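You operate a simulated robot arm through the tools that you are given. There is no shell and no other tool. Be economical: measure what you need, move in short steps, check, and stop when the job is done.

The job below is to be done with a simulated two-armed robot. You get a single attempt, and the scene is never put back.

## Task
Hold the small blue bucket on the middle of the grey table steady with one hand, lift the green-capped jar out of it with the other and set it down on the middle of the grey table. Set down upright: green-capped jar.

The check looks at the end state, three seconds after you hand in, the way a careful person would. Anything else that was tipped, shoved, dropped, spilled or broken makes it a failure.

## Robot
Two 7-joint arms with two-finger parallel grippers on one trunk, on a base that drives. Base frame: it is fixed to the floor where the robot stands at the start and does not move with it; the origin is under the middle of the robot, x ahead of it, y to its left, z up. Units: m, degrees, N and s.
The left shoulder is at the start at [0.05, 0.165, 1.13], the right one opposite. With the tool pointing down near the work surface each hand reaches from about 0.2 to 0.68 m from the robot's upright axis, wherever it stands, measured 20 degrees to its own side. Places, roughly: middle of the grey table [0.6, 0, 0.8]. Payload 3.91 kg a hand.
The tool frame of a hand sits at the grasp point between the pads (the TCP): z along the fingers, y along the line on which they close. The tips reach 0.03 m beyond it. Largest opening 0.11 m; finger width 0.02, thickness 0.01; the body of the gripper, 0.048 by 0.112 m, starts 0.055 m behind the TCP.
Orientation is told as [roll, pitch, yaw] about the base's x, y, z axes, in that order, counted from this pose: with the fingers straight down and closing along the base's y, the tool's x points along the base's -x, its y along +y and its z along -z.

## Interface
- The arms move only by the tool apply_moves. It takes "left_plan", "right_plan" or both (then of equal length, played together; a hand with none holds still); each is a list that holds one entry, the list of rows, each a list of 7 numbers: the shift along the tool's x, y, z in units of 20 mm (1.0 is 20 mm), then the turn, a rotation vector about the tool's x, y, z in units of 4 degrees (1.0 is 4 degrees), then the gripper command, from -1 (fully open) to 1 (shut), values between in proportion. In form: [[[dx, dy, dz, rx, ry, rz, hand], ...]]. A call has 1 to 20 rows; each row shifts and turns the commanded pose from where the row before left it, along the tool's axes as they then stand. A call with a number of a shift or a turn outside -1 to 1 is refused whole. Each row takes 0.2 s and may step no farther than 0.05 m and 8.6 degrees from the row before; otherwise, or with a gripper value out of range, the whole call is refused. Where a pose cannot be reached the arm comes as near as it can. A force on the tool above 40 N (or 10 N above the force at the start of the call, whichever is more), or a blocked arm, ends the call early, and 0.2 s more pass. Each finger travels about 0.045 m/s and halts on what it meets, pressing with about 21 N; the grip force reading is that of the motor and also rises with nothing between the fingers. The clock runs only during rows and for 0.2 s after the last one: add rows that do not move to give the fingers time. It gives the time, the measured TCP pose, the force on the tool (base axes), the opening and the grip force at its end, in the units of the frame above (readings bear some noise), with the torque about the TCP (base axes, N m) and any sound that the robot's microphone picked up, and new pictures: "pictures" is both (left out), scene, wrist or none (wrist: the cameras of the hands that moved).
- Cameras (640 x 400 px; columns grow to the right, rows downward): "scene" is now at [0.1128, -0.0169, 1.2868]; the picture's right is [-0.21, -0.98, 0.00], its down [-0.67, 0.14, -0.73] and it looks along [0.71, -0.15, -0.69] (base axes); focal length 286 px, centre (320, 200). "left" rides on the left gripper at [0.073, -0.017, -0.103] in its tool frame; the picture's right is [0.23, 0.97, 0.00], its down [-0.76, 0.18, -0.62] and it looks along [-0.61, 0.14, 0.78] (tool axes); focal length 222 px, centre (320, 200). "right" rides on the right gripper at [0.072, 0.017, -0.103] in its tool frame; the picture's right is [-0.23, 0.97, 0.00], its down [-0.76, -0.18, -0.62] and it looks along [-0.61, -0.14, 0.78] (tool axes); focal length 222 px, centre (320, 200). There is no depth. A picture from a camera that has moved, and an enlarged one, comes with that camera's place and axes in the base frame and with its lens.
- slide_trunk(by): slides the trunk up (or, below 0, down) by that many m; the arms and the scene camera ride with it, the base frame stays. It gives what a move gives, with no picture.
- steer(legs): drives the robot by 1 to 6 legs, each [ahead, left, turn to the left] in m, m and degrees, along the robot's own axes; the way and the turn of a leg run together, so that a leg with both is an arc; at most 1.5 m and 180 degrees a leg. The arms and the cameras ride along, it lands a little off, and it stops where it bumps. It gives what a move gives, and a new picture of the scene camera.
- aim_head(pan, tilt): turns the head with the scene camera to pan (to the left, within 80 degrees either way) and tilt (down, from -29 to 69), counted from straight ahead of the robot. It gives what a move gives, and a new picture of the scene camera.
- enlarge(camera, box): a new picture of the part [left, top, right, bottom] of that camera's present view, enlarged. No time passes.
- job_done(): hands the job in; it is judged then, once.

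Go step by step. Nothing tells you exact positions but the pictures and the camera data: compare them with the known pose of the tool, close in by small moves and look again before you grip or let go. The budget is 120 turns and 260 pictures, counting those below and the enlarged ones. Unless the task says otherwise, let go and move clear before handing in, and close with one line.

The tools are called as a command line: name --argument value ..., lists and objects as JSON in quotes. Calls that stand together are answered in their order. apply_moves: Moves the arms, as the interface text tells. Its arguments: {"type":"object","properties":{"left_plan":{"type":"array"},"right_plan":{"type":"array"},"pictures":{"type":"string","enum":["both","scene","wrist","none"]}},"required":[]} The other tools are called the same way: slide_trunk (by) slides the trunk up or down; steer (legs) drives the base; aim_head (pan, tilt) turns the head that bears the scene camera; enlarge (camera, box) takes an enlarged picture of a part of a camera's view; job_done () hands the job in.

At the start:

```text
time: 0.0
left_eef_pos: [0.3967, 0.1306, 1.0586]
left_tcp_rot: [0.0, 0.0, 0.1]
left_contact_force: [0.3, 0.5, -1.0]
left_wrist_torque: [0.0, 0.01, -0.01]
left_opening: 0.1102
left_grasp_force: 0.0
right_eef_pos: [0.361, -0.2066, 1.0963]
right_tcp_rot: [0.0, 0.0, 0.0]
right_contact_force: [-0.7, 0.9, 1.2]
right_wrist_torque: [-0.01, 0.07, -0.03]
right_opening: 0.1102
right_grasp_force: 0.0
trunk travel left (down, up): [-0.35, 0.153]
robot x, y, heading: [-0.0001, 0.0004, 0.2]
head pan, tilt: [-12.1, 43.3]
```

scene: 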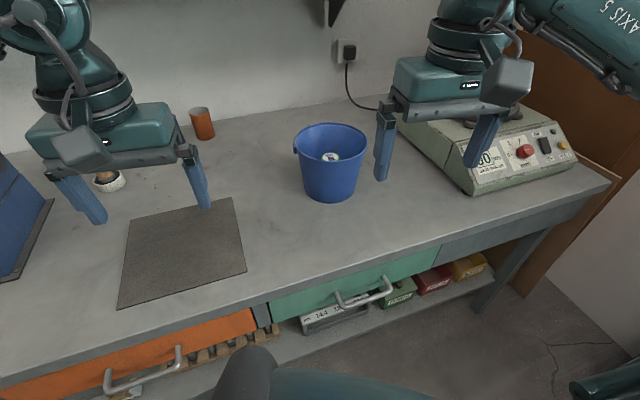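
right: 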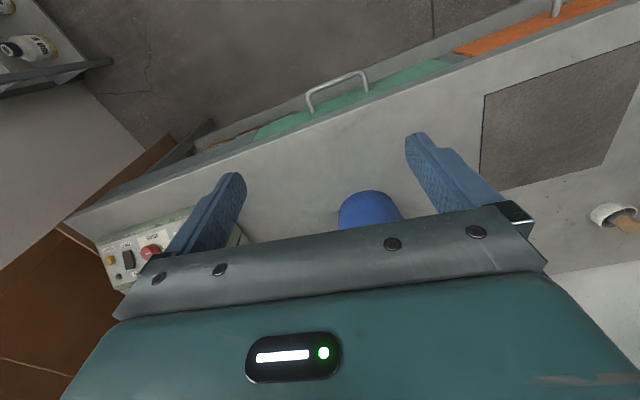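
left: 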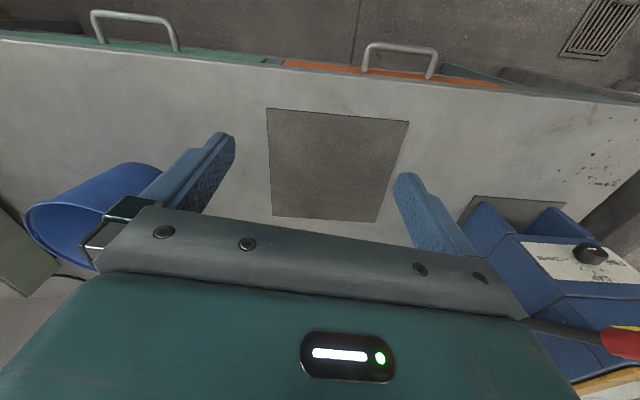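

The bucket stands right of the grey mat, with something pale inside. I'll look closer at it first.

enlarge --camera "scene" --box '[270, 100, 398, 220]'

enlarge --camera "scene" --box '[0, 80, 260, 320]'

```text
3.33 times, centred on (334, 160) of scene
camera zoom: at [0.1128, -0.0169, 1.2868], right [-0.21, -0.98, 0.0], down [-0.67, 0.14, -0.73], along [0.71, -0.15, -0.69], focal length 953 px, centre (273, 333)
```

zoom: 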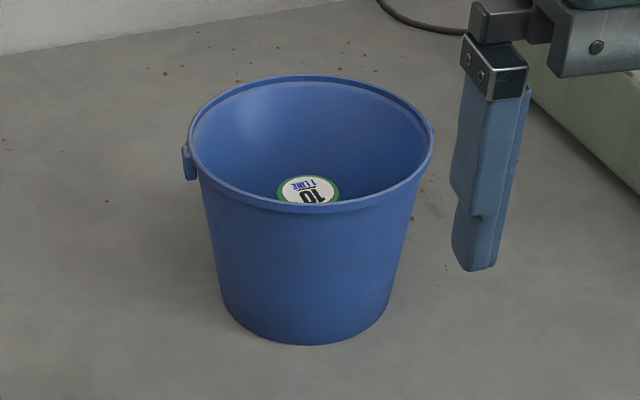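

```text
1.67 times, centred on (130, 200) of scene
camera zoom: at [0.1128, -0.0169, 1.2868], right [-0.21, -0.98, 0.0], down [-0.67, 0.14, -0.73], along [0.71, -0.15, -0.69], focal length 476 px, centre (637, 200)
```

zoom: 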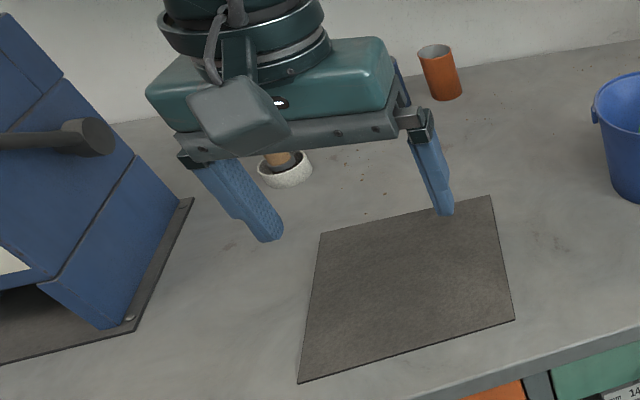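

The bucket is at about (0.66, -0.16), rim near z 0.93 with radius about 0.083, and the jar stands inside it. The right hand will hold the right rim and the left hand will lift the jar. I'm driving a little closer first.

steer --legs '[[0.08, -0.12, 0]]'

aim_head --pan -8 --tilt 46

```text
time: 1.7
left_eef_pos: [0.475, 0.0075, 1.0591]
left_tcp_rot: [0.1, -0.1, -0.3]
left_contact_force: [0.2, -0.1, 0.1]
left_wrist_torque: [-0.01, -0.02, 0.01]
left_opening: 0.1102
left_grasp_force: 0.2
right_eef_pos: [0.438, -0.3286, 1.0969]
right_tcp_rot: [0.0, 0.0, -0.5]
right_contact_force: [0.3, -0.4, -0.4]
right_wrist_torque: [-0.01, 0.0, 0.0]
right_opening: 0.1101
right_grasp_force: 0.0
trunk travel left (down, up): [-0.35, 0.153]
robot x, y, heading: [0.0796, -0.1224, -0.5]
head pan, tilt: [-12.1, 43.3]
camera scene: at [0.1913, -0.1384, 1.2867], right [-0.22, -0.98, 0.0], down [-0.67, 0.15, -0.73], along [0.71, -0.16, -0.69], focal length 286 px, centre (320, 200)
```

scene: 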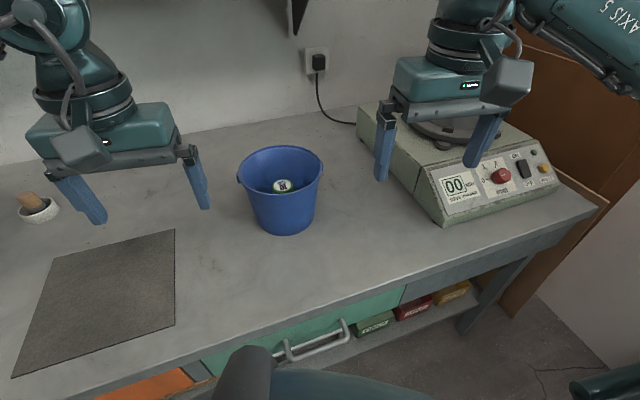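

```text
time: 2.4
left_eef_pos: [0.476, 0.0081, 1.0593]
left_tcp_rot: [0.1, 0.0, -0.3]
left_contact_force: [-0.3, -1.0, 0.1]
left_wrist_torque: [0.0, -0.02, 0.0]
left_opening: 0.11
left_grasp_force: 0.1
right_eef_pos: [0.4389, -0.3293, 1.0973]
right_tcp_rot: [0.0, 0.1, -0.3]
right_contact_force: [-0.2, -0.2, -0.3]
right_wrist_torque: [0.0, 0.03, 0.05]
right_opening: 0.1101
right_grasp_force: 0.1
trunk travel left (down, up): [-0.35, 0.153]
robot x, y, heading: [0.0755, -0.1193, -0.6]
head pan, tilt: [-8.0, 46.0]
camera scene: at [0.19, -0.1319, 1.2829], right [-0.15, -0.99, 0.0], down [-0.71, 0.1, -0.69], along [0.69, -0.1, -0.72], focal length 286 px, centre (320, 200)
```

scene: 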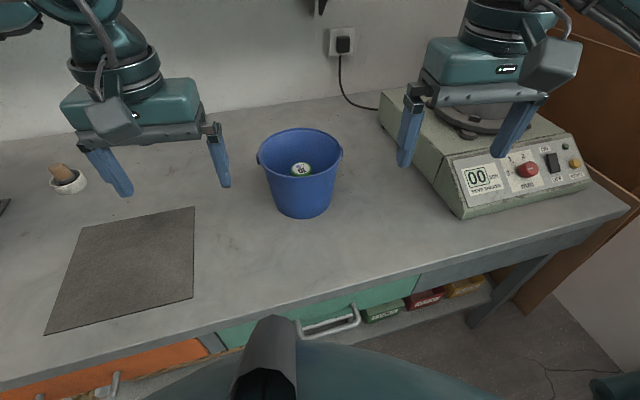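

I have a better angle now. I'll zoom in to measure the bucket and jar.

enlarge --camera "scene" --box '[236, 113, 364, 233]'

```text
3.33 times, centred on (300, 173) of scene
camera zoom: at [0.19, -0.1319, 1.2829], right [-0.15, -0.99, 0.0], down [-0.71, 0.1, -0.69], along [0.69, -0.1, -0.72], focal length 953 px, centre (387, 290)
```

zoom: 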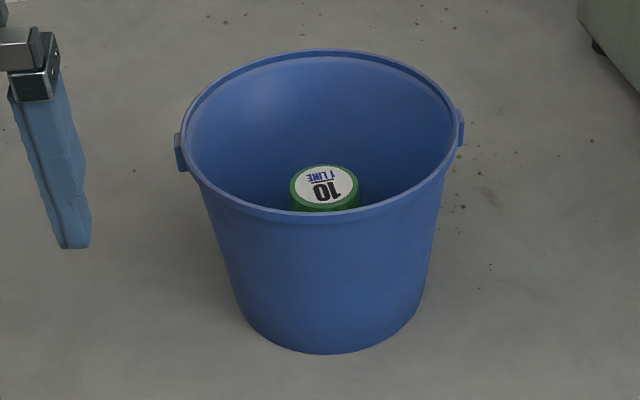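

The bucket centre is about (0.664, -0.157), rim z about 0.934 with radius 0.084. The jar cap is about 45 mm wide, near (0.665, -0.16) with its top near z 0.89. There are lugs at both ±y sides of the rim. I'll bring the right hand in to the rear-right of the rim, hovering first.

apply_moves --right_plan '[[[-1, 0.258, 0.235, 0, 0, 0, 0.1], [-1, 0.258, 0.235, 0, 0, 0, 0.1], [-1, 0.258, 0.235, 0, 0, 0, 0.1], [-1, 0.258, 0.235, 0, 0, 0, 0.1], [-1, 0.258, 0.235, 0, 0, 0, 0.1], [-1, 0.258, 0.235, 0, 0, 0, 0.1], [-1, 0.258, 0.1, 0, 0, 0, 0.1], [-1, 0.258, 0, 0, 0, 0, 0.1], [-1, 0.258, 0, 0, 0, 0, 0.1], [-1, 0.258, 0, 0, 0, 0, 0.1], [-1, 0.258, 0, 0, 0, 0, 0.1], [-1, 0.258, 0, 0, 0, 0, 0.1], [-1, 0.258, 0, 0, 0, 0, 0.1], [0, 0, 0, 0, 0, -0.9, 0.1], [0, 0, 0, 0, 0, -0.9, 0.1], [0, 0, 0, 0, 0, -0.9, 0.1], [0, 0, 0, 0, 0, -0.9, 0.1], [0, 0, 0, 0, 0, -0.9, 0.1], [0, 0, 0, 0, 0, -0.9, 0.1], [0, 0, 0, 0, 0, -0.9, 0.1]]]'

```text
time: 6.6
left_eef_pos: [0.4741, 0.0082, 1.0598]
left_tcp_rot: [-0.1, -0.1, -0.3]
left_contact_force: [-0.7, 0.3, -0.4]
left_wrist_torque: [0.0, -0.04, -0.01]
left_opening: 0.11
left_grasp_force: 0.0
right_eef_pos: [0.6988, -0.2639, 1.0664]
right_tcp_rot: [0.1, -0.1, 17.7]
right_contact_force: [-0.3, 0.5, -0.4]
right_wrist_torque: [0.02, -0.01, -0.02]
right_opening: 0.0495
right_grasp_force: 0.0
right hand out of reach, approached as far as the arm can: row 19, 20
trunk travel left (down, up): [-0.35, 0.153]
robot x, y, heading: [0.0792, -0.1231, -0.4]
head pan, tilt: [-8.0, 46.0]
camera scene: at [0.1901, -0.1319, 1.2829], right [-0.15, -0.99, 0.0], down [-0.71, 0.1, -0.69], along [0.69, -0.1, -0.72], focal length 286 px, centre (320, 200)
camera right: at [0.6233, -0.2699, 1.1706], right [-0.08, 1.0, 0.0], down [0.78, 0.06, 0.62], along [0.62, 0.05, -0.78], focal length 222 px, centre (320, 200)
```

scene: 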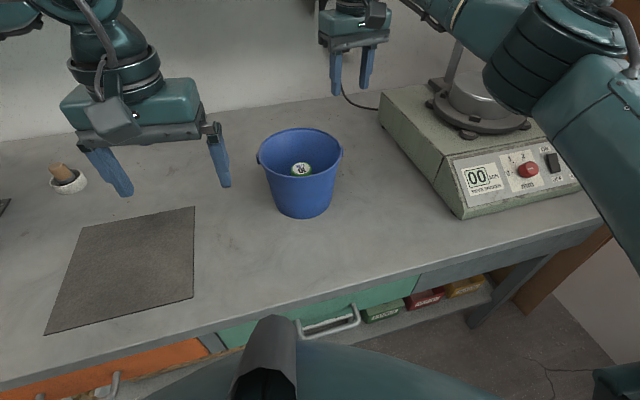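
right: 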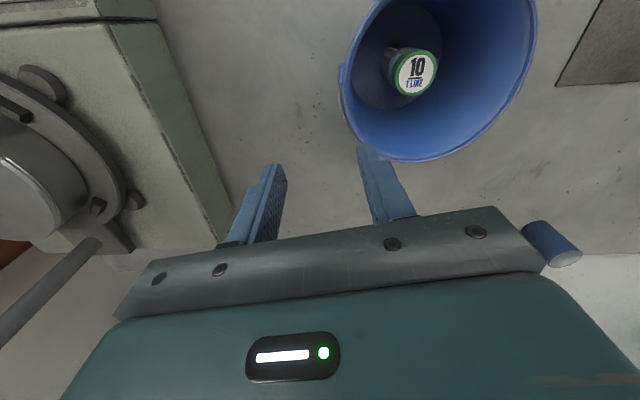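

The right camera agrees: bucket centre about (0.661, -0.159), cap (0.658, -0.159). The arm is near its reach limit at this height, so I'll raise the trunk a bit, then bring the hand back down and finish the turn.

slide_trunk --by 0.09

```text
time: 7.8
left_eef_pos: [0.4757, 0.0075, 1.1499]
left_tcp_rot: [0.0, 0.0, -0.2]
left_contact_force: [0.0, -0.5, 0.2]
left_wrist_torque: [0.01, 0.03, 0.0]
left_opening: 0.1102
left_grasp_force: 0.1
right_eef_pos: [0.6991, -0.2643, 1.1568]
right_tcp_rot: [0.1, 0.0, 17.6]
right_contact_force: [0.7, -0.8, 0.3]
right_wrist_torque: [0.01, -0.01, 0.01]
right_opening: 0.0498
right_grasp_force: 0.1
trunk travel left (down, up): [-0.44, 0.063]
robot x, y, heading: [0.0769, -0.1176, -0.4]
head pan, tilt: [-8.0, 46.0]
```

apply_moves --right_plan '[[[0, 0, 1, 0, 0, 0, 0.1], [0, 0, 1, 0, 0, 0, 0.1], [0, 0, 1, 0, 0, 0, 0.1], [0, 0, 1, 0, 0, 0, 0.1], [0, 0, 1, 0, 0, 0, 0.1], [0, 0, 0, -0.9, 0, 0, 0.1], [0, 0, 0, -0.9, 0, 0, 0.1], [0, 0, 0, -0.9, 0, 0, 0.1], [0, 0, 0, -0.9, 0, 0, 0.1]]]'

```text
time: 9.8
left_eef_pos: [0.474, 0.0092, 1.15]
left_tcp_rot: [0.0, 0.0, -0.3]
left_contact_force: [0.1, -0.1, -0.5]
left_wrist_torque: [0.0, 0.02, 0.0]
left_opening: 0.1101
left_grasp_force: 0.1
right_eef_pos: [0.6982, -0.2643, 1.055]
right_tcp_rot: [14.5, 0.1, 17.5]
right_contact_force: [-0.1, -0.6, 0.0]
right_wrist_torque: [0.04, 0.01, 0.02]
right_opening: 0.0493
right_grasp_force: 0.1
trunk travel left (down, up): [-0.44, 0.063]
robot x, y, heading: [0.0795, -0.1214, -0.4]
head pan, tilt: [-8.0, 46.0]
camera scene: at [0.1902, -0.132, 1.3729], right [-0.15, -0.99, 0.0], down [-0.71, 0.1, -0.69], along [0.69, -0.1, -0.72], focal length 286 px, centre (320, 200)
camera right: at [0.6312, -0.2945, 1.1612], right [-0.07, 0.97, 0.24], down [0.82, -0.08, 0.56], along [0.56, 0.24, -0.79], focal length 222 px, centre (320, 200)
```

scene: 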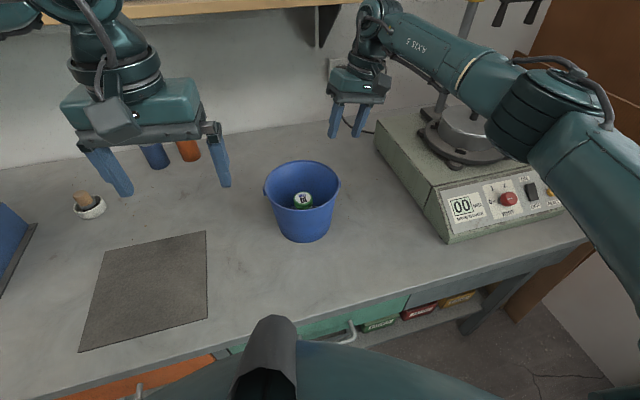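
right: 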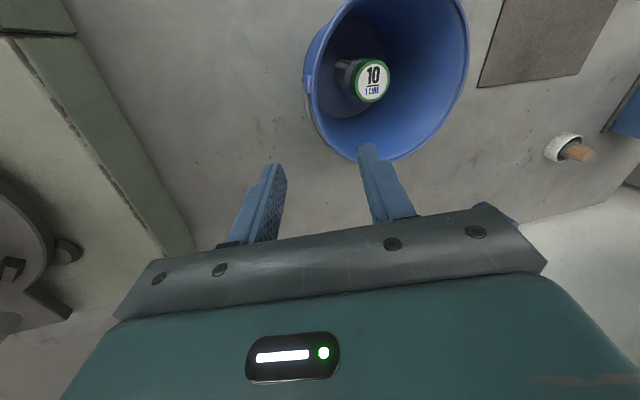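

apply_moves --right_plan '[[[0, 0, 0, 0, 0.2, -0.79, 0.1], [0, 0, 0, 0, 0.2, -0.79, 0.1], [-0.46, -0.3, 0, 0, 0, 0, 0.1], [0, 0, 1, 0, 0, 0, 0.1], [0, 0, 1, 0, 0, 0, 0.1], [0, 0, 1, 0, 0, 0, 0.1], [0, 0, 0, 0, 0, 0, 0.1]]]'

```text
time: 11.4
left_eef_pos: [0.4745, 0.009, 1.15]
left_tcp_rot: [0.0, -0.1, -0.3]
left_contact_force: [-0.5, -0.1, -0.8]
left_wrist_torque: [-0.02, -0.02, -0.01]
left_opening: 0.11
left_grasp_force: 0.0
right_eef_pos: [0.6944, -0.2503, 0.9979]
right_tcp_rot: [14.4, 0.0, 17.6]
right_contact_force: [-0.1, 0.3, 0.1]
right_wrist_torque: [0.01, 0.0, 0.02]
right_opening: 0.0495
right_grasp_force: 0.0
right hand out of reach, approached as far as the arm can: row 1, 2, 3
trunk travel left (down, up): [-0.44, 0.063]
robot x, y, heading: [0.0786, -0.1222, -0.6]
head pan, tilt: [-8.0, 46.0]
camera scene: at [0.1899, -0.1319, 1.3729], right [-0.15, -0.99, 0.0], down [-0.71, 0.1, -0.69], along [0.69, -0.1, -0.72], focal length 286 px, centre (320, 200)
camera right: at [0.627, -0.2806, 1.103], right [-0.07, 0.97, 0.24], down [0.82, -0.08, 0.56], along [0.56, 0.24, -0.79], focal length 222 px, centre (320, 200)
```

scene: 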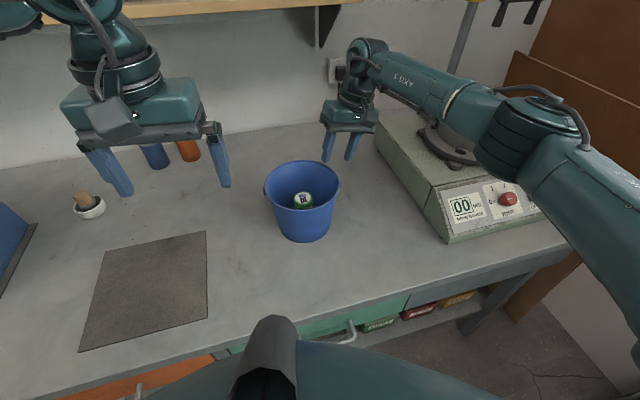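
right: 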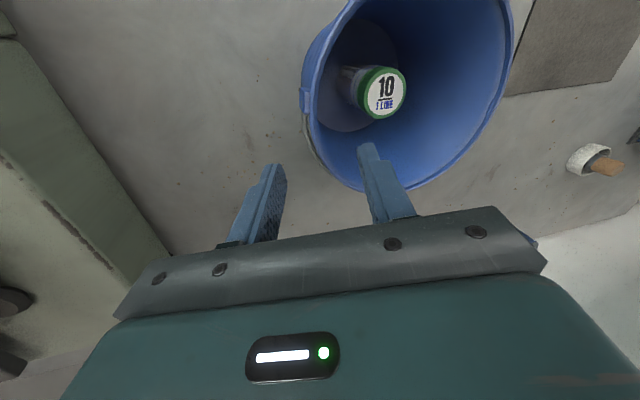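

Yaw stops near 17.6°, which still works. I'm sliding the fingers over the rim, without closing yet.

apply_moves --right_plan '[[[-0.1, -0.26, 0.5, 0, 0, 0, 0.1], [0, 0, 0.8, 0, 0, 0, 0.1], [0, 0, 0.8, 0, 0, 0, 0.1], [0, 0, 0.8, 0, 0, 0, 0.1], [0, 0, 0.8, 0, 0, 0, 0.1], [0, 0, 0, 0, 0, 0, 0.1]]]'

enlarge --camera "scene" --box '[240, 110, 400, 260]'

```text
time: 12.8
left_eef_pos: [0.4755, 0.0077, 1.1498]
left_tcp_rot: [0.0, 0.0, -0.3]
left_contact_force: [-0.4, 0.0, -1.2]
left_wrist_torque: [-0.02, 0.02, 0.03]
left_opening: 0.1099
left_grasp_force: 0.1
right_eef_pos: [0.6888, -0.2354, 0.9347]
right_tcp_rot: [14.3, 0.0, 17.2]
right_contact_force: [0.3, -0.4, 0.0]
right_wrist_torque: [0.0, 0.0, -0.02]
right_opening: 0.0496
right_grasp_force: 0.1
right hand out of reach, approached as far as the arm can: row 1
trunk travel left (down, up): [-0.44, 0.063]
robot x, y, heading: [0.0805, -0.1187, -0.3]
head pan, tilt: [-8.0, 46.0]
camera scene: at [0.19, -0.1319, 1.3729], right [-0.15, -0.99, 0.0], down [-0.71, 0.1, -0.69], along [0.69, -0.1, -0.72], focal length 286 px, centre (320, 200)
camera right: at [0.6211, -0.2653, 1.0407], right [-0.06, 0.97, 0.24], down [0.82, -0.09, 0.56], along [0.56, 0.23, -0.79], focal length 222 px, centre (320, 200)
```

scene: 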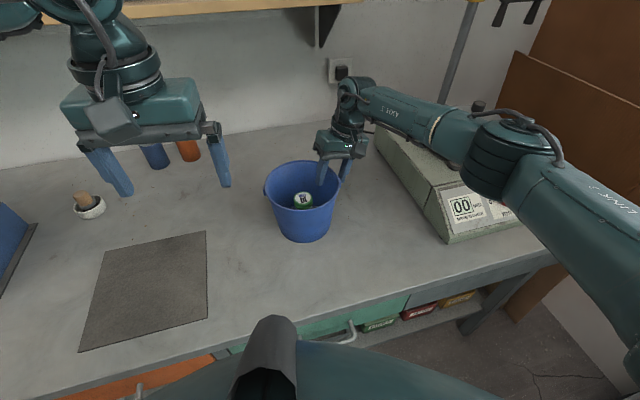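
right: 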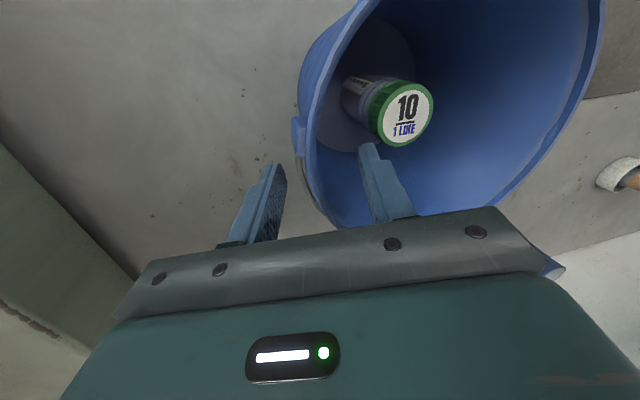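

```text
2.67 times, centred on (320, 185) of scene
camera zoom: at [0.19, -0.1319, 1.3729], right [-0.15, -0.99, 0.0], down [-0.71, 0.1, -0.69], along [0.69, -0.1, -0.72], focal length 762 px, centre (320, 240)
```

zoom: 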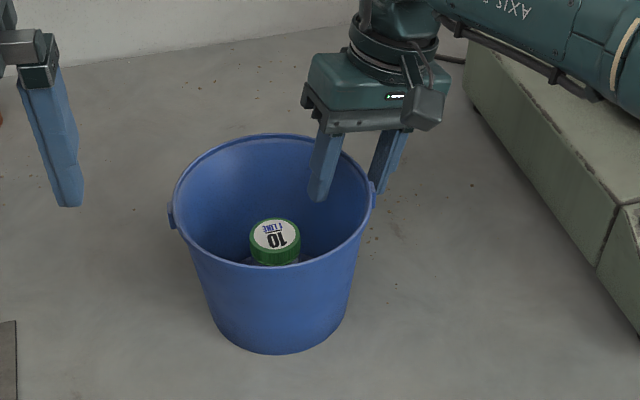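

The fingers straddle the rim just behind the lug. I'm lowering another 12 mm, then closing gradually on the wall.

apply_moves --right_plan '[[[0, 0, 0.6, 0, 0, 0, 0.1], [0, 0, 0, 0, 0, 0, 0.3], [0, 0, 0, 0, 0, 0, 0.5], [0, 0, 0, 0, 0, 0, 0.65], [0, 0, 0, 0, 0, 0, 0.8], [0, 0, 0, 0, 0, 0, 0.85], [0, 0, 0, 0, 0, 0, 0.9], [0, 0, 0, 0, 0, 0, 0.95], [0, 0, 0, 0, 0, 0, 1], [0, 0, 0, 0, 0, 0, 1]]]'

enlarge --camera "scene" --box '[240, 110, 400, 260]'

```text
time: 15.0
left_eef_pos: [0.4743, 0.0075, 1.1501]
left_tcp_rot: [0.0, 0.1, -0.3]
left_contact_force: [0.9, -0.3, -0.5]
left_wrist_torque: [0.02, 0.01, 0.01]
left_opening: 0.1097
left_grasp_force: 0.1
right_eef_pos: [0.688, -0.2366, 0.9358]
right_tcp_rot: [14.3, -0.1, 17.2]
right_contact_force: [1.6, -1.6, 0.9]
right_wrist_torque: [-0.4, -0.14, 0.0]
right_opening: 0.0057
right_grasp_force: 21.0
right hand out of reach, approached as far as the arm can: row 1
trunk travel left (down, up): [-0.44, 0.063]
robot x, y, heading: [0.0769, -0.1222, -0.6]
head pan, tilt: [-8.0, 46.0]
camera scene: at [0.19, -0.132, 1.3729], right [-0.15, -0.99, 0.0], down [-0.71, 0.1, -0.69], along [0.69, -0.1, -0.72], focal length 286 px, centre (320, 200)
camera right: at [0.6211, -0.2658, 1.0408], right [-0.06, 0.97, 0.24], down [0.82, -0.09, 0.56], along [0.56, 0.23, -0.79], focal length 222 px, centre (320, 200)
```

scene: 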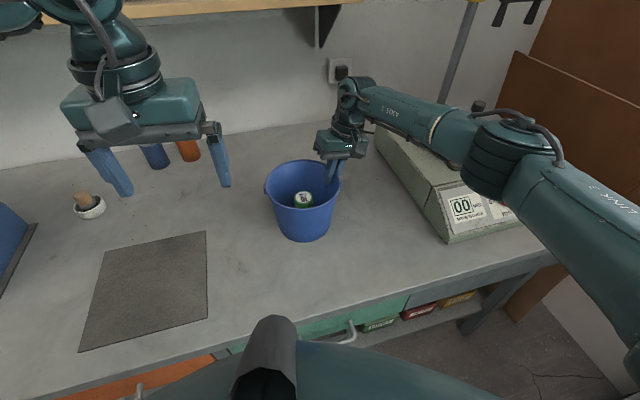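
right: 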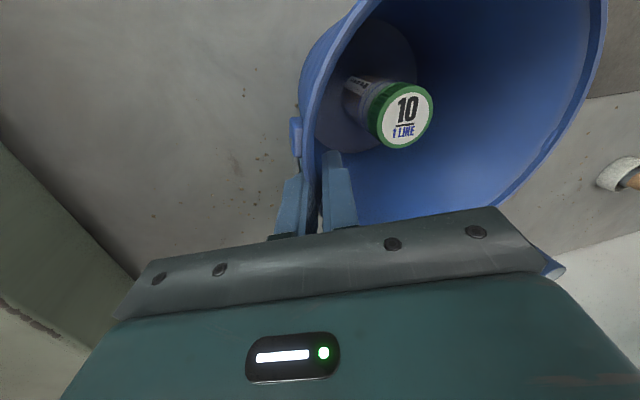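

```text
2.67 times, centred on (320, 185) of scene
camera zoom: at [0.19, -0.132, 1.3729], right [-0.15, -0.99, 0.0], down [-0.71, 0.1, -0.69], along [0.69, -0.1, -0.72], focal length 762 px, centre (320, 240)
```

zoom: 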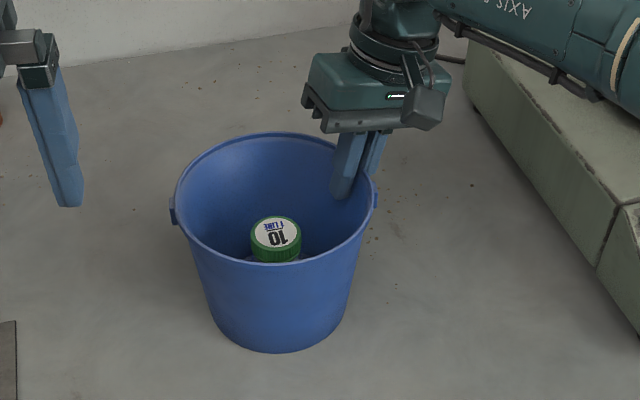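

The bucket rim is held at 5.7 mm, and the bucket stayed put. Now I'm turning the left hand in place to yaw about -72° so its narrow side faces the right gripper, with a slight lean away.

apply_moves --left_plan '[[[0, 0, 0, 0, 0, 1, -0.36], [0, 0, 0, 0, 0, 1, -0.36], [0, 0, 0, 0, 0, 1, -0.36], [0, 0, 0, 0, 0, 1, -0.36], [0, 0, 0, 0, 0, 1, -0.36], [0, 0, 0, 0, 0, 1, -0.36], [0, 0, 0, 0, 0, 1, -0.36], [0, 0, 0, 0, 0, 1, -0.36], [0, 0, 0, 0, 0, 1, -0.36], [0, 0, 0, 0, 0, 1, -0.36], [0, 0, 0, 0, 0, 1, -0.36], [0, 0, 0, 0, 0, 1, -0.36], [0, 0, 0, 0, 0, 1, -0.36], [0, 0, 0, 0, 0, 1, -0.36], [0, 0, 0, 0, 0, 1, -0.36], [0, 0, 0, 0, 0, 1, -0.36], [0, 0, 0, 0, 0, 1, -0.36], [0, 0, 0, 0, 0, 1, -0.36], [0, 0, 0, 0, -1, 0, -0.36], [0, 0, 0, 0, -1, 0, -0.36]]]' --pictures "both"

```text
time: 19.2
left_eef_pos: [0.4708, -0.0177, 1.1501]
left_tcp_rot: [0.0, -8.1, -72.3]
left_contact_force: [-0.3, -0.4, -0.2]
left_wrist_torque: [0.04, 0.0, 0.01]
left_opening: 0.0748
left_grasp_force: 0.0
left hand out of reach, approached as far as the arm can: row 18, 19
right_eef_pos: [0.6883, -0.2344, 0.9356]
right_tcp_rot: [14.4, -0.1, 17.3]
right_contact_force: [1.1, -0.4, 0.0]
right_wrist_torque: [-0.29, -0.05, 0.01]
right_opening: 0.0058
right_grasp_force: 20.5
trunk travel left (down, up): [-0.44, 0.063]
robot x, y, heading: [0.0771, -0.1232, -0.2]
head pan, tilt: [-8.0, 46.0]
camera scene: at [0.1901, -0.1315, 1.3729], right [-0.15, -0.99, 0.0], down [-0.71, 0.1, -0.69], along [0.69, -0.1, -0.72], focal length 286 px, centre (320, 200)
camera left: at [0.4298, 0.0594, 1.2434], right [0.86, 0.51, -0.03], down [0.37, -0.58, 0.72], along [0.35, -0.63, -0.69], focal length 222 px, centre (320, 200)
```

scene: 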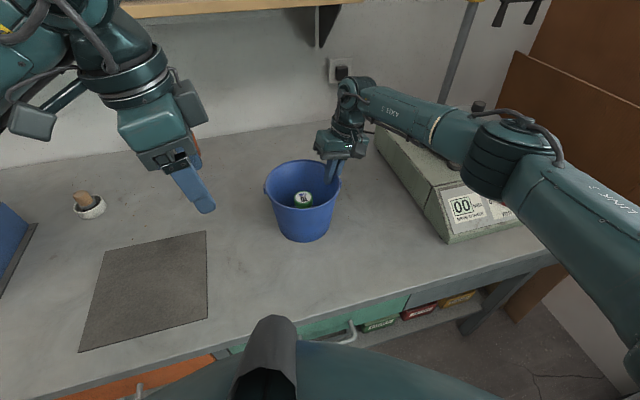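
left: 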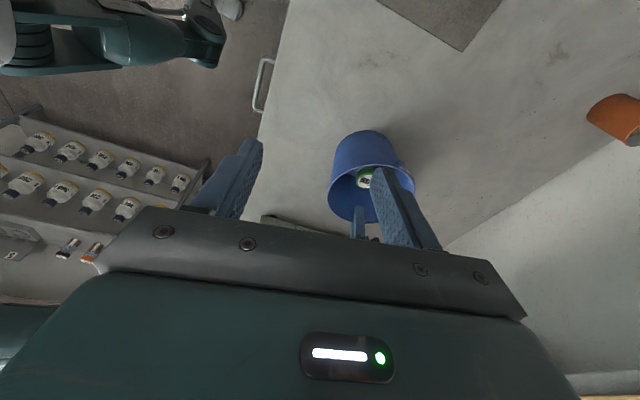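

apply_moves --left_plan '[[[-0.94, 0.856, 0.323, 0, 0, 0, -0.36], [-0.94, 0.856, 0.323, 0, 0, 0, -0.36], [-0.94, 0.856, 0.323, 0, 0, 0, -0.36], [-0.94, 0.856, 0.323, 0, 0, 0, -0.36], [-0.94, 0.856, 0.323, 0, 0, 0, -0.36], [-0.94, 0.856, 0.323, 0, 0, 0, -0.36], [-0.94, 0.856, 0.323, 0, 0, 0, -0.36], [-0.94, 0.856, 0.323, 0, 0, 0, -0.36], [0, 0, 0, 0, 0, 0, -0.36]]]' --pictures "both"

```text
time: 21.2
left_eef_pos: [0.4884, -0.0438, 1.1469]
left_tcp_rot: [-0.1, -7.8, -71.2]
left_contact_force: [-0.9, 0.0, -0.6]
left_wrist_torque: [-0.01, -0.02, 0.01]
left_opening: 0.0748
left_grasp_force: 0.1
left hand out of reach, approached as far as the arm can: row 1, 2, 3, 4, 5, 6, 7, 8
right_eef_pos: [0.6883, -0.2353, 0.9359]
right_tcp_rot: [14.2, 0.1, 17.3]
right_contact_force: [0.0, 0.5, -0.4]
right_wrist_torque: [-0.16, -0.13, -0.03]
right_opening: 0.0055
right_grasp_force: 21.4
trunk travel left (down, up): [-0.44, 0.063]
robot x, y, heading: [0.0783, -0.1185, -0.2]
head pan, tilt: [-8.0, 46.0]
camera scene: at [0.1902, -0.1318, 1.3729], right [-0.15, -0.99, 0.0], down [-0.71, 0.1, -0.69], along [0.69, -0.1, -0.72], focal length 286 px, centre (320, 200)
camera left: at [0.4457, 0.0336, 1.2404], right [0.85, 0.53, -0.03], down [0.38, -0.58, 0.72], along [0.36, -0.63, -0.69], focal length 222 px, centre (320, 200)
```

scene: 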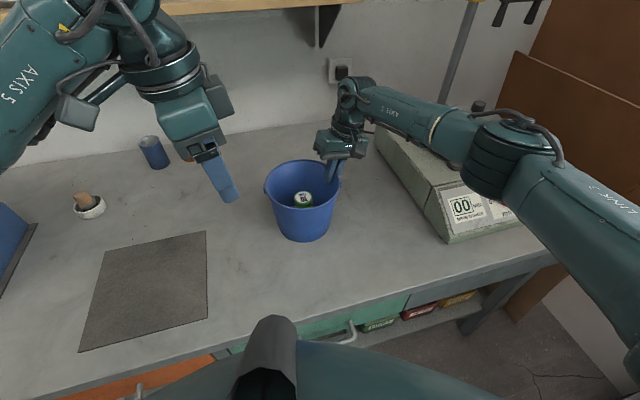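
left: 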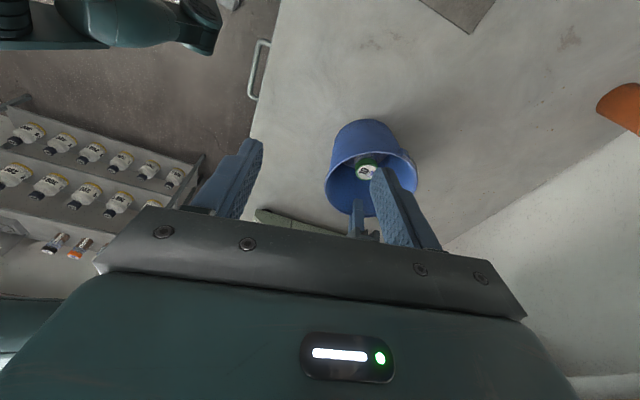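

The left arm sticks at that yaw. I'll turn it back to about -50°, which should still clear the right gripper, and retry the move.

apply_moves --left_plan '[[[0, 0, 0, -0.14, 0, -0.98, -0.36], [0, 0, 0, -0.14, 0, -0.98, -0.36], [0, 0, 0, -0.14, 0, -0.98, -0.36], [0, 0, 0, -0.14, 0, -0.98, -0.36], [0, 0, 0, -0.14, 0, -0.98, -0.36], [-0.976, 0.387, 0.329, 0, 0, 0, -0.36], [-0.976, 0.387, 0.329, 0, 0, 0, -0.36], [-0.976, 0.387, 0.329, 0, 0, 0, -0.36], [-0.976, 0.387, 0.329, 0, 0, 0, -0.36], [-0.976, 0.387, 0.329, 0, 0, 0, -0.36], [-0.976, 0.387, 0.329, 0, 0, 0, -0.36], [-0.976, 0.387, 0.329, 0, 0, 0, -0.36], [-0.976, 0.387, 0.329, 0, 0, 0, -0.36]]]' --pictures "both"

```text
time: 24.0
left_eef_pos: [0.6148, -0.1215, 1.1225]
left_tcp_rot: [0.0, -8.1, -52.5]
left_contact_force: [-0.4, 0.0, -0.4]
left_wrist_torque: [0.01, 0.01, -0.02]
left_opening: 0.0748
left_grasp_force: 0.1
left hand out of reach, approached as far as the arm can: row 13
right_eef_pos: [0.6886, -0.2349, 0.9348]
right_tcp_rot: [14.3, -0.1, 17.3]
right_contact_force: [-0.6, -0.4, 0.8]
right_wrist_torque: [-0.22, -0.02, 0.03]
right_opening: 0.0056
right_grasp_force: 20.6
trunk travel left (down, up): [-0.44, 0.063]
robot x, y, heading: [0.0809, -0.115, -0.7]
head pan, tilt: [-8.0, 46.0]
camera scene: at [0.1901, -0.1317, 1.3729], right [-0.15, -0.99, 0.0], down [-0.71, 0.1, -0.69], along [0.69, -0.1, -0.72], focal length 286 px, centre (320, 200)
camera left: at [0.5508, -0.0624, 1.215], right [0.64, 0.77, -0.03], down [0.55, -0.42, 0.72], along [0.55, -0.48, -0.69], focal length 222 px, centre (320, 200)
```

scene: 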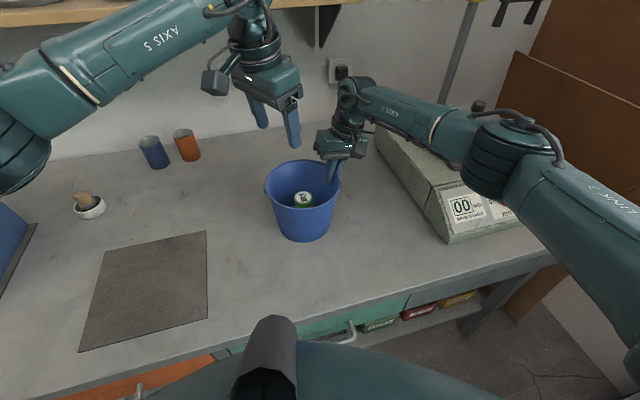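
left: 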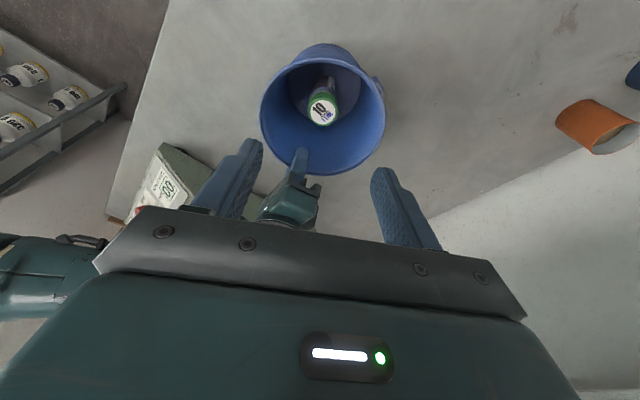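

The left hand now points well, and its camera puts the cap at (0.661, -0.162). I'm descending part way to just above the rim, centred on the jar.

apply_moves --left_plan '[[[-0.175, 0.1, 0.964, 0, 0, 0, -0.36], [-0.175, 0.1, 0.964, 0, 0, 0, -0.36], [-0.175, 0.1, 0.964, 0, 0, 0, -0.36], [-0.175, 0.1, 0.964, 0, 0, 0, -0.36], [-0.175, 0.1, 0.964, 0, 0, 0, -0.36], [-0.175, 0.1, 0.964, 0, 0, 0, -0.36], [0, 0, 0, 0, 0, 0, -0.36]]]' --pictures "both"

enlarge --camera "scene" --box '[240, 110, 400, 260]'

```text
time: 25.6
left_eef_pos: [0.6191, -0.1233, 1.1133]
left_tcp_rot: [0.1, -8.1, -52.4]
left_contact_force: [0.5, 0.5, 0.0]
left_wrist_torque: [0.0, -0.04, 0.0]
left_opening: 0.0749
left_grasp_force: 0.0
left hand out of reach, approached as far as the arm can: row 1, 2, 3, 4, 5, 6
right_eef_pos: [0.6893, -0.2354, 0.9355]
right_tcp_rot: [14.3, -0.1, 17.3]
right_contact_force: [0.2, -0.8, 0.2]
right_wrist_torque: [-0.2, -0.06, 0.0]
right_opening: 0.0057
right_grasp_force: 20.8
trunk travel left (down, up): [-0.44, 0.063]
robot x, y, heading: [0.0818, -0.1195, -0.3]
head pan, tilt: [-8.0, 46.0]
camera scene: at [0.1902, -0.1319, 1.3729], right [-0.15, -0.99, 0.0], down [-0.71, 0.1, -0.69], along [0.69, -0.1, -0.72], focal length 286 px, centre (320, 200)
camera left: at [0.5534, -0.0646, 1.2053], right [0.63, 0.77, -0.03], down [0.55, -0.42, 0.72], along [0.55, -0.48, -0.69], focal length 222 px, centre (320, 200)
```

scene: 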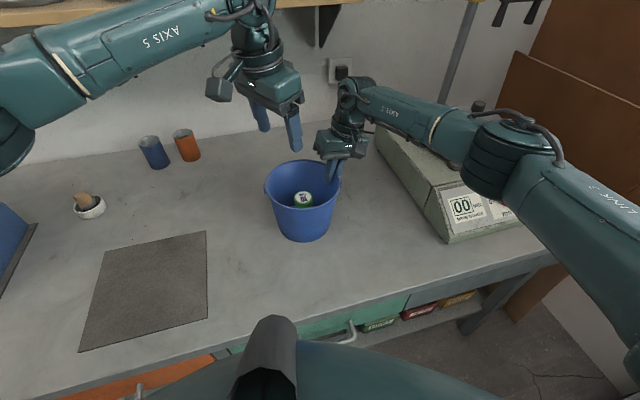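
left: 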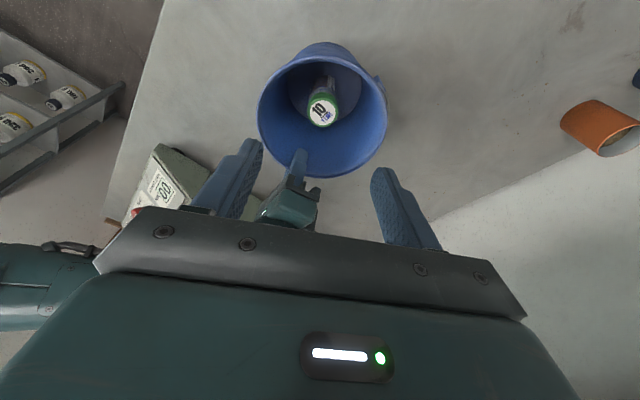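

```text
2.67 times, centred on (320, 185) of scene
camera zoom: at [0.1902, -0.1319, 1.3729], right [-0.15, -0.99, 0.0], down [-0.71, 0.1, -0.69], along [0.69, -0.1, -0.72], focal length 762 px, centre (320, 240)
```

zoom: 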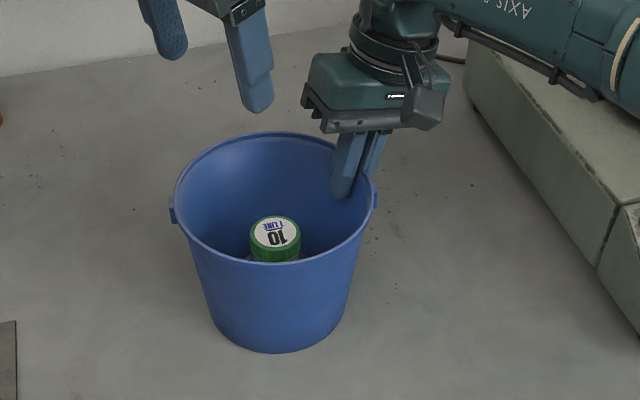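

The left arm runs into a joint limit at this distance. Before changing anything I'll look down to see how much room the base has to drive closer.

aim_head --pan 0 --tilt 69

aim_head --pan 50 --tilt 65

```text
time: 26.5
left_eef_pos: [0.6185, -0.1227, 1.114]
left_tcp_rot: [0.1, -8.1, -52.4]
left_contact_force: [0.3, -0.6, 0.5]
left_wrist_torque: [-0.02, 0.0, 0.0]
left_opening: 0.0749
left_grasp_force: 0.1
right_eef_pos: [0.6891, -0.2351, 0.9367]
right_tcp_rot: [14.3, 0.1, 17.3]
right_contact_force: [0.3, -0.9, -0.4]
right_wrist_torque: [-0.2, -0.11, 0.01]
right_opening: 0.0057
right_grasp_force: 21.1
trunk travel left (down, up): [-0.44, 0.063]
robot x, y, heading: [0.0789, -0.1207, -0.3]
head pan, tilt: [0.0, 68.8]
camera scene: at [0.1665, -0.1205, 1.3455], right [-0.01, -1.0, 0.0], down [-0.93, 0.01, -0.36], along [0.36, 0.0, -0.93], focal length 286 px, centre (320, 200)
```

scene: 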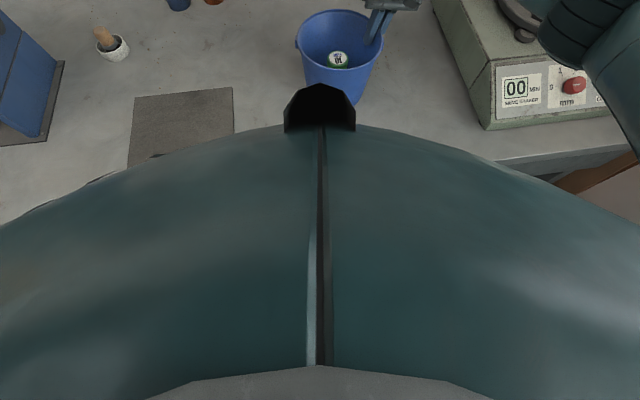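

```text
time: 27.6
left_eef_pos: [0.6183, -0.123, 1.1135]
left_tcp_rot: [0.0, -8.1, -52.4]
left_contact_force: [-0.3, -0.6, -0.4]
left_wrist_torque: [0.0, 0.02, 0.03]
left_opening: 0.0748
left_grasp_force: 0.1
right_eef_pos: [0.6879, -0.2358, 0.9356]
right_tcp_rot: [14.3, 0.0, 17.3]
right_contact_force: [0.0, 0.2, 0.4]
right_wrist_torque: [-0.18, -0.11, -0.01]
right_opening: 0.0057
right_grasp_force: 20.9
trunk travel left (down, up): [-0.44, 0.063]
robot x, y, heading: [0.0791, -0.117, -0.3]
head pan, tilt: [50.0, 65.0]
camera scene: at [0.1498, -0.0739, 1.3493], right [0.76, -0.65, 0.0], down [-0.59, -0.69, -0.42], along [0.27, 0.32, -0.91], focal length 286 px, centre (320, 200)
```

scene: 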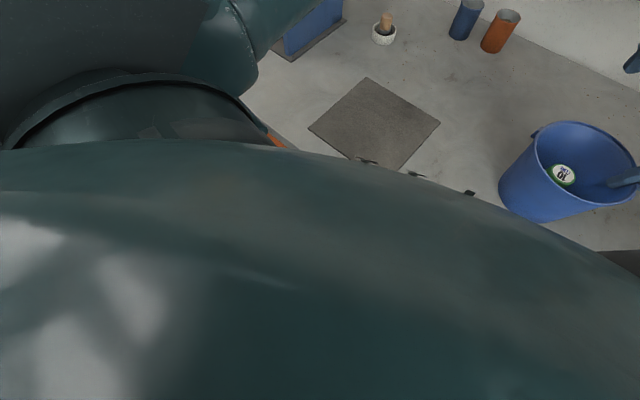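

The chest hides the base, but there seems to be about 10 cm from chest to table edge. A 5 cm forward drive should give both wrists enough range. First I'm releasing the rim, lifting the right hand clear, and backing the left off a bit.

apply_moves --right_plan '[[[0, 0, 0, 0, 0, 0, 0.7], [0, 0, 0, 0, 0, 0, 0.4], [0, 0, 0, 0, 0, 0, 0.1], [0, 0, 0, 0, 0, 0, 0.1], [0, 0, -0.6, 0, 0, 0, 0.1], [0, 0, -1, 0, 0, 0, 0.1], [0, 0, -1, 0, 0, 0, 0.1], [0, 0, -1, 0, 0, 0, 0.1], [0, 0, -1, 0, 0, 0, 0.1], [0, 0, -1, 0, 0, 0, 0.1], [0, 0, -0.5, 0, 0, 0, 0.1]]]' --left_plan '[[[0.8, 0, 0, 0, 0, 0, -0.36], [0.8, 0, 0, 0, 0, 0, -0.36], [0.8, 0, 0, 0, 0, 0, -0.36], [0.8, 0, 0, 0, 0, 0, -0.36], [0, 0, 0, 0, 0, 0, -0.36], [0, 0, 0, 0, 0, 0, -0.36], [0, 0, 0, 0, 0, 0, -0.36], [0, 0, 0, 0, 0, 0, -0.36], [0, 0, 0, 0, 0, 0, -0.36], [0, 0, 0, 0, 0, 0, -0.36], [0, 0, 0, 0, 0, 0, -0.36]]]' --pictures "none"

aim_head --pan -8 --tilt 50

```text
time: 30.1
left_eef_pos: [0.5798, -0.0755, 1.1045]
left_tcp_rot: [0.1, -8.2, -52.4]
left_contact_force: [-0.4, 0.2, 0.0]
left_wrist_torque: [-0.02, -0.01, 0.02]
left_opening: 0.0746
left_grasp_force: 0.0
right_eef_pos: [0.6984, -0.2661, 1.0538]
right_tcp_rot: [14.3, -0.2, 17.5]
right_contact_force: [0.9, 0.0, 0.6]
right_wrist_torque: [-0.02, -0.01, -0.01]
right_opening: 0.0496
right_grasp_force: 0.0
trunk travel left (down, up): [-0.44, 0.063]
robot x, y, heading: [0.0783, -0.1213, -0.3]
head pan, tilt: [50.0, 65.0]
```

```text
time: 31.3
left_eef_pos: [0.5805, -0.0744, 1.105]
left_tcp_rot: [0.1, -8.1, -52.5]
left_contact_force: [0.6, -0.1, 0.1]
left_wrist_torque: [0.02, 0.01, -0.02]
left_opening: 0.075
left_grasp_force: 0.0
right_eef_pos: [0.698, -0.2663, 1.0524]
right_tcp_rot: [14.4, -0.1, 17.5]
right_contact_force: [-0.8, -0.6, 0.2]
right_wrist_torque: [-0.01, 0.0, 0.0]
right_opening: 0.0492
right_grasp_force: 0.0
trunk travel left (down, up): [-0.44, 0.063]
robot x, y, heading: [0.0791, -0.1189, 0.0]
head pan, tilt: [-8.0, 50.0]
camera scene: at [0.1866, -0.1313, 1.3674], right [-0.14, -0.99, 0.0], down [-0.76, 0.11, -0.64], along [0.64, -0.09, -0.77], focal length 286 px, centre (320, 200)
```

scene: 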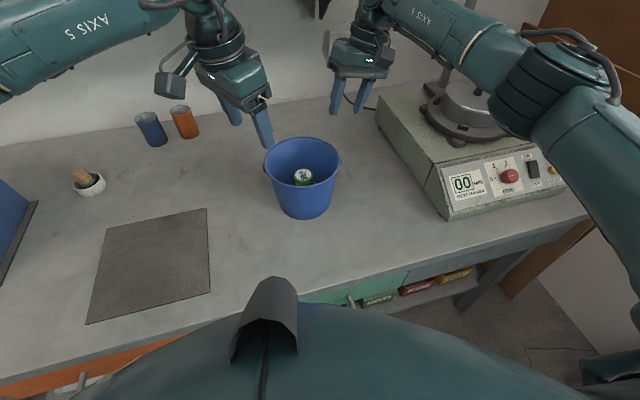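

steer --legs '[[0.055, 0, 0]]'

```text
time: 32.3
left_eef_pos: [0.6364, -0.0756, 1.1042]
left_tcp_rot: [0.0, -7.9, -52.5]
left_contact_force: [0.7, -0.3, -0.2]
left_wrist_torque: [0.01, 0.02, 0.0]
left_opening: 0.0749
left_grasp_force: 0.1
right_eef_pos: [0.7538, -0.2655, 1.0521]
right_tcp_rot: [14.4, 0.0, 17.4]
right_contact_force: [0.6, -0.1, -0.2]
right_wrist_torque: [0.0, 0.02, 0.0]
right_opening: 0.0495
right_grasp_force: 0.1
trunk travel left (down, up): [-0.44, 0.063]
robot x, y, heading: [0.1326, -0.1186, -0.3]
head pan, tilt: [-8.0, 50.0]
camera scene: at [0.2421, -0.1318, 1.3673], right [-0.15, -0.99, 0.0], down [-0.76, 0.11, -0.64], along [0.64, -0.09, -0.77], focal length 286 px, centre (320, 200)
```

scene: 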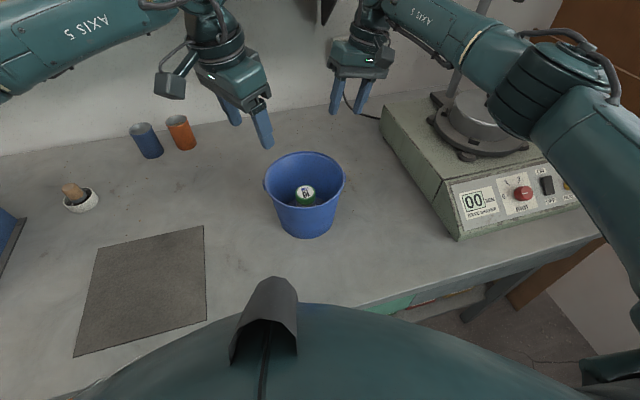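

No bump. Now I'm placing the right hand over the rim's rear-right again with a bit more yaw.

apply_moves --right_plan '[[[0.93, 0.36, 0, 0, 0, 0, 0.1], [0.93, 0.36, 0, 0, 0, 0, 0.1], [0, 0, 0, 0, 0.2, -0.775, 0.1], [0, 0, 0, 0, 0.2, -0.775, 0.1], [0, 0, 0, 0, 0.2, -0.775, 0.1], [0, 0, 0, 0, 0, 0, 0.1]]]' --pictures "wrist"

```text
time: 33.7
left_eef_pos: [0.6344, -0.0744, 1.1038]
left_tcp_rot: [0.1, -8.2, -52.5]
left_contact_force: [0.5, 0.6, -1.0]
left_wrist_torque: [-0.02, 0.04, -0.01]
left_opening: 0.0751
left_grasp_force: 0.1
right_eef_pos: [0.7131, -0.2641, 1.0578]
right_tcp_rot: [14.3, 0.0, 27.2]
right_contact_force: [0.2, -0.4, 0.5]
right_wrist_torque: [0.01, -0.03, -0.05]
right_opening: 0.0494
right_grasp_force: 0.0
trunk travel left (down, up): [-0.44, 0.063]
robot x, y, heading: [0.1332, -0.1245, -0.5]
head pan, tilt: [-8.0, 50.0]
camera right: at [0.6518, -0.3049, 1.1631], right [-0.23, 0.94, 0.24], down [0.83, 0.06, 0.56], along [0.51, 0.33, -0.79], focal length 222 px, centre (320, 200)
```

right: 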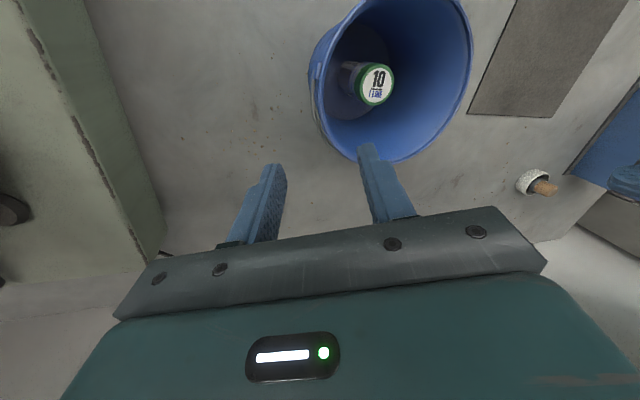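

apply_moves --right_plan '[[[0, 0, 1, 0, 0, 0, 0.1], [0, 0, 1, 0, 0, 0, 0.1], [0, 0, 1, 0, 0, 0, 0.1], [0, 0, 1, 0, 0, 0, 0.1], [0, 0, 0.9, 0, 0, 0, 0.1], [0, 0, 0.9, 0, 0, 0, 0.1], [0, 0, 0.9, 0, 0, 0, 0.1], [0, 0, 0, 0, 0, 0, 0.1]]]' --pictures "wrist"

enlarge --camera "scene" --box '[240, 110, 400, 260]'

```text
time: 35.5
left_eef_pos: [0.6345, -0.0756, 1.1052]
left_tcp_rot: [0.2, -8.1, -52.6]
left_contact_force: [0.0, -0.3, -0.9]
left_wrist_torque: [-0.02, 0.0, 0.0]
left_opening: 0.0747
left_grasp_force: 0.0
right_eef_pos: [0.7003, -0.2331, 0.9267]
right_tcp_rot: [14.3, 0.0, 27.1]
right_contact_force: [0.4, -0.1, 0.8]
right_wrist_torque: [0.03, 0.01, -0.04]
right_opening: 0.0495
right_grasp_force: 0.0
trunk travel left (down, up): [-0.44, 0.063]
robot x, y, heading: [0.1335, -0.1164, -0.3]
head pan, tilt: [-8.0, 50.0]
camera right: at [0.6385, -0.2748, 1.032], right [-0.23, 0.94, 0.24], down [0.83, 0.06, 0.56], along [0.52, 0.33, -0.79], focal length 222 px, centre (320, 200)
```

right: 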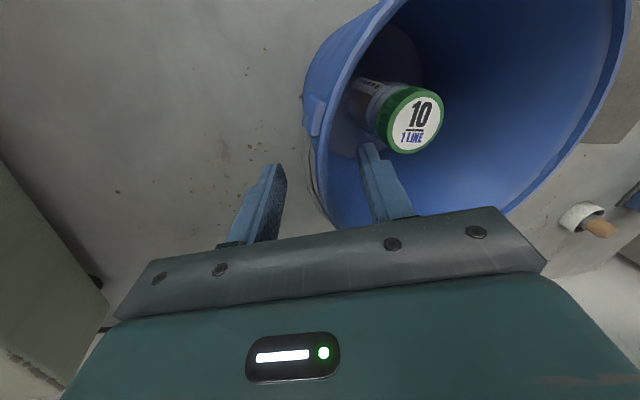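

```text
2.67 times, centred on (320, 185) of scene
camera zoom: at [0.2408, -0.1318, 1.3674], right [-0.15, -0.99, 0.0], down [-0.76, 0.11, -0.64], along [0.64, -0.09, -0.77], focal length 762 px, centre (320, 240)
```

zoom: 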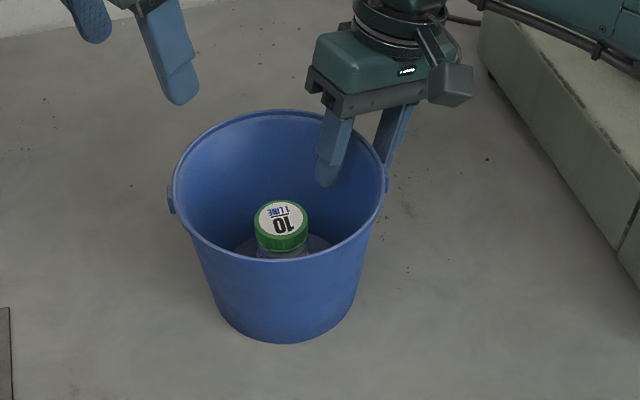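

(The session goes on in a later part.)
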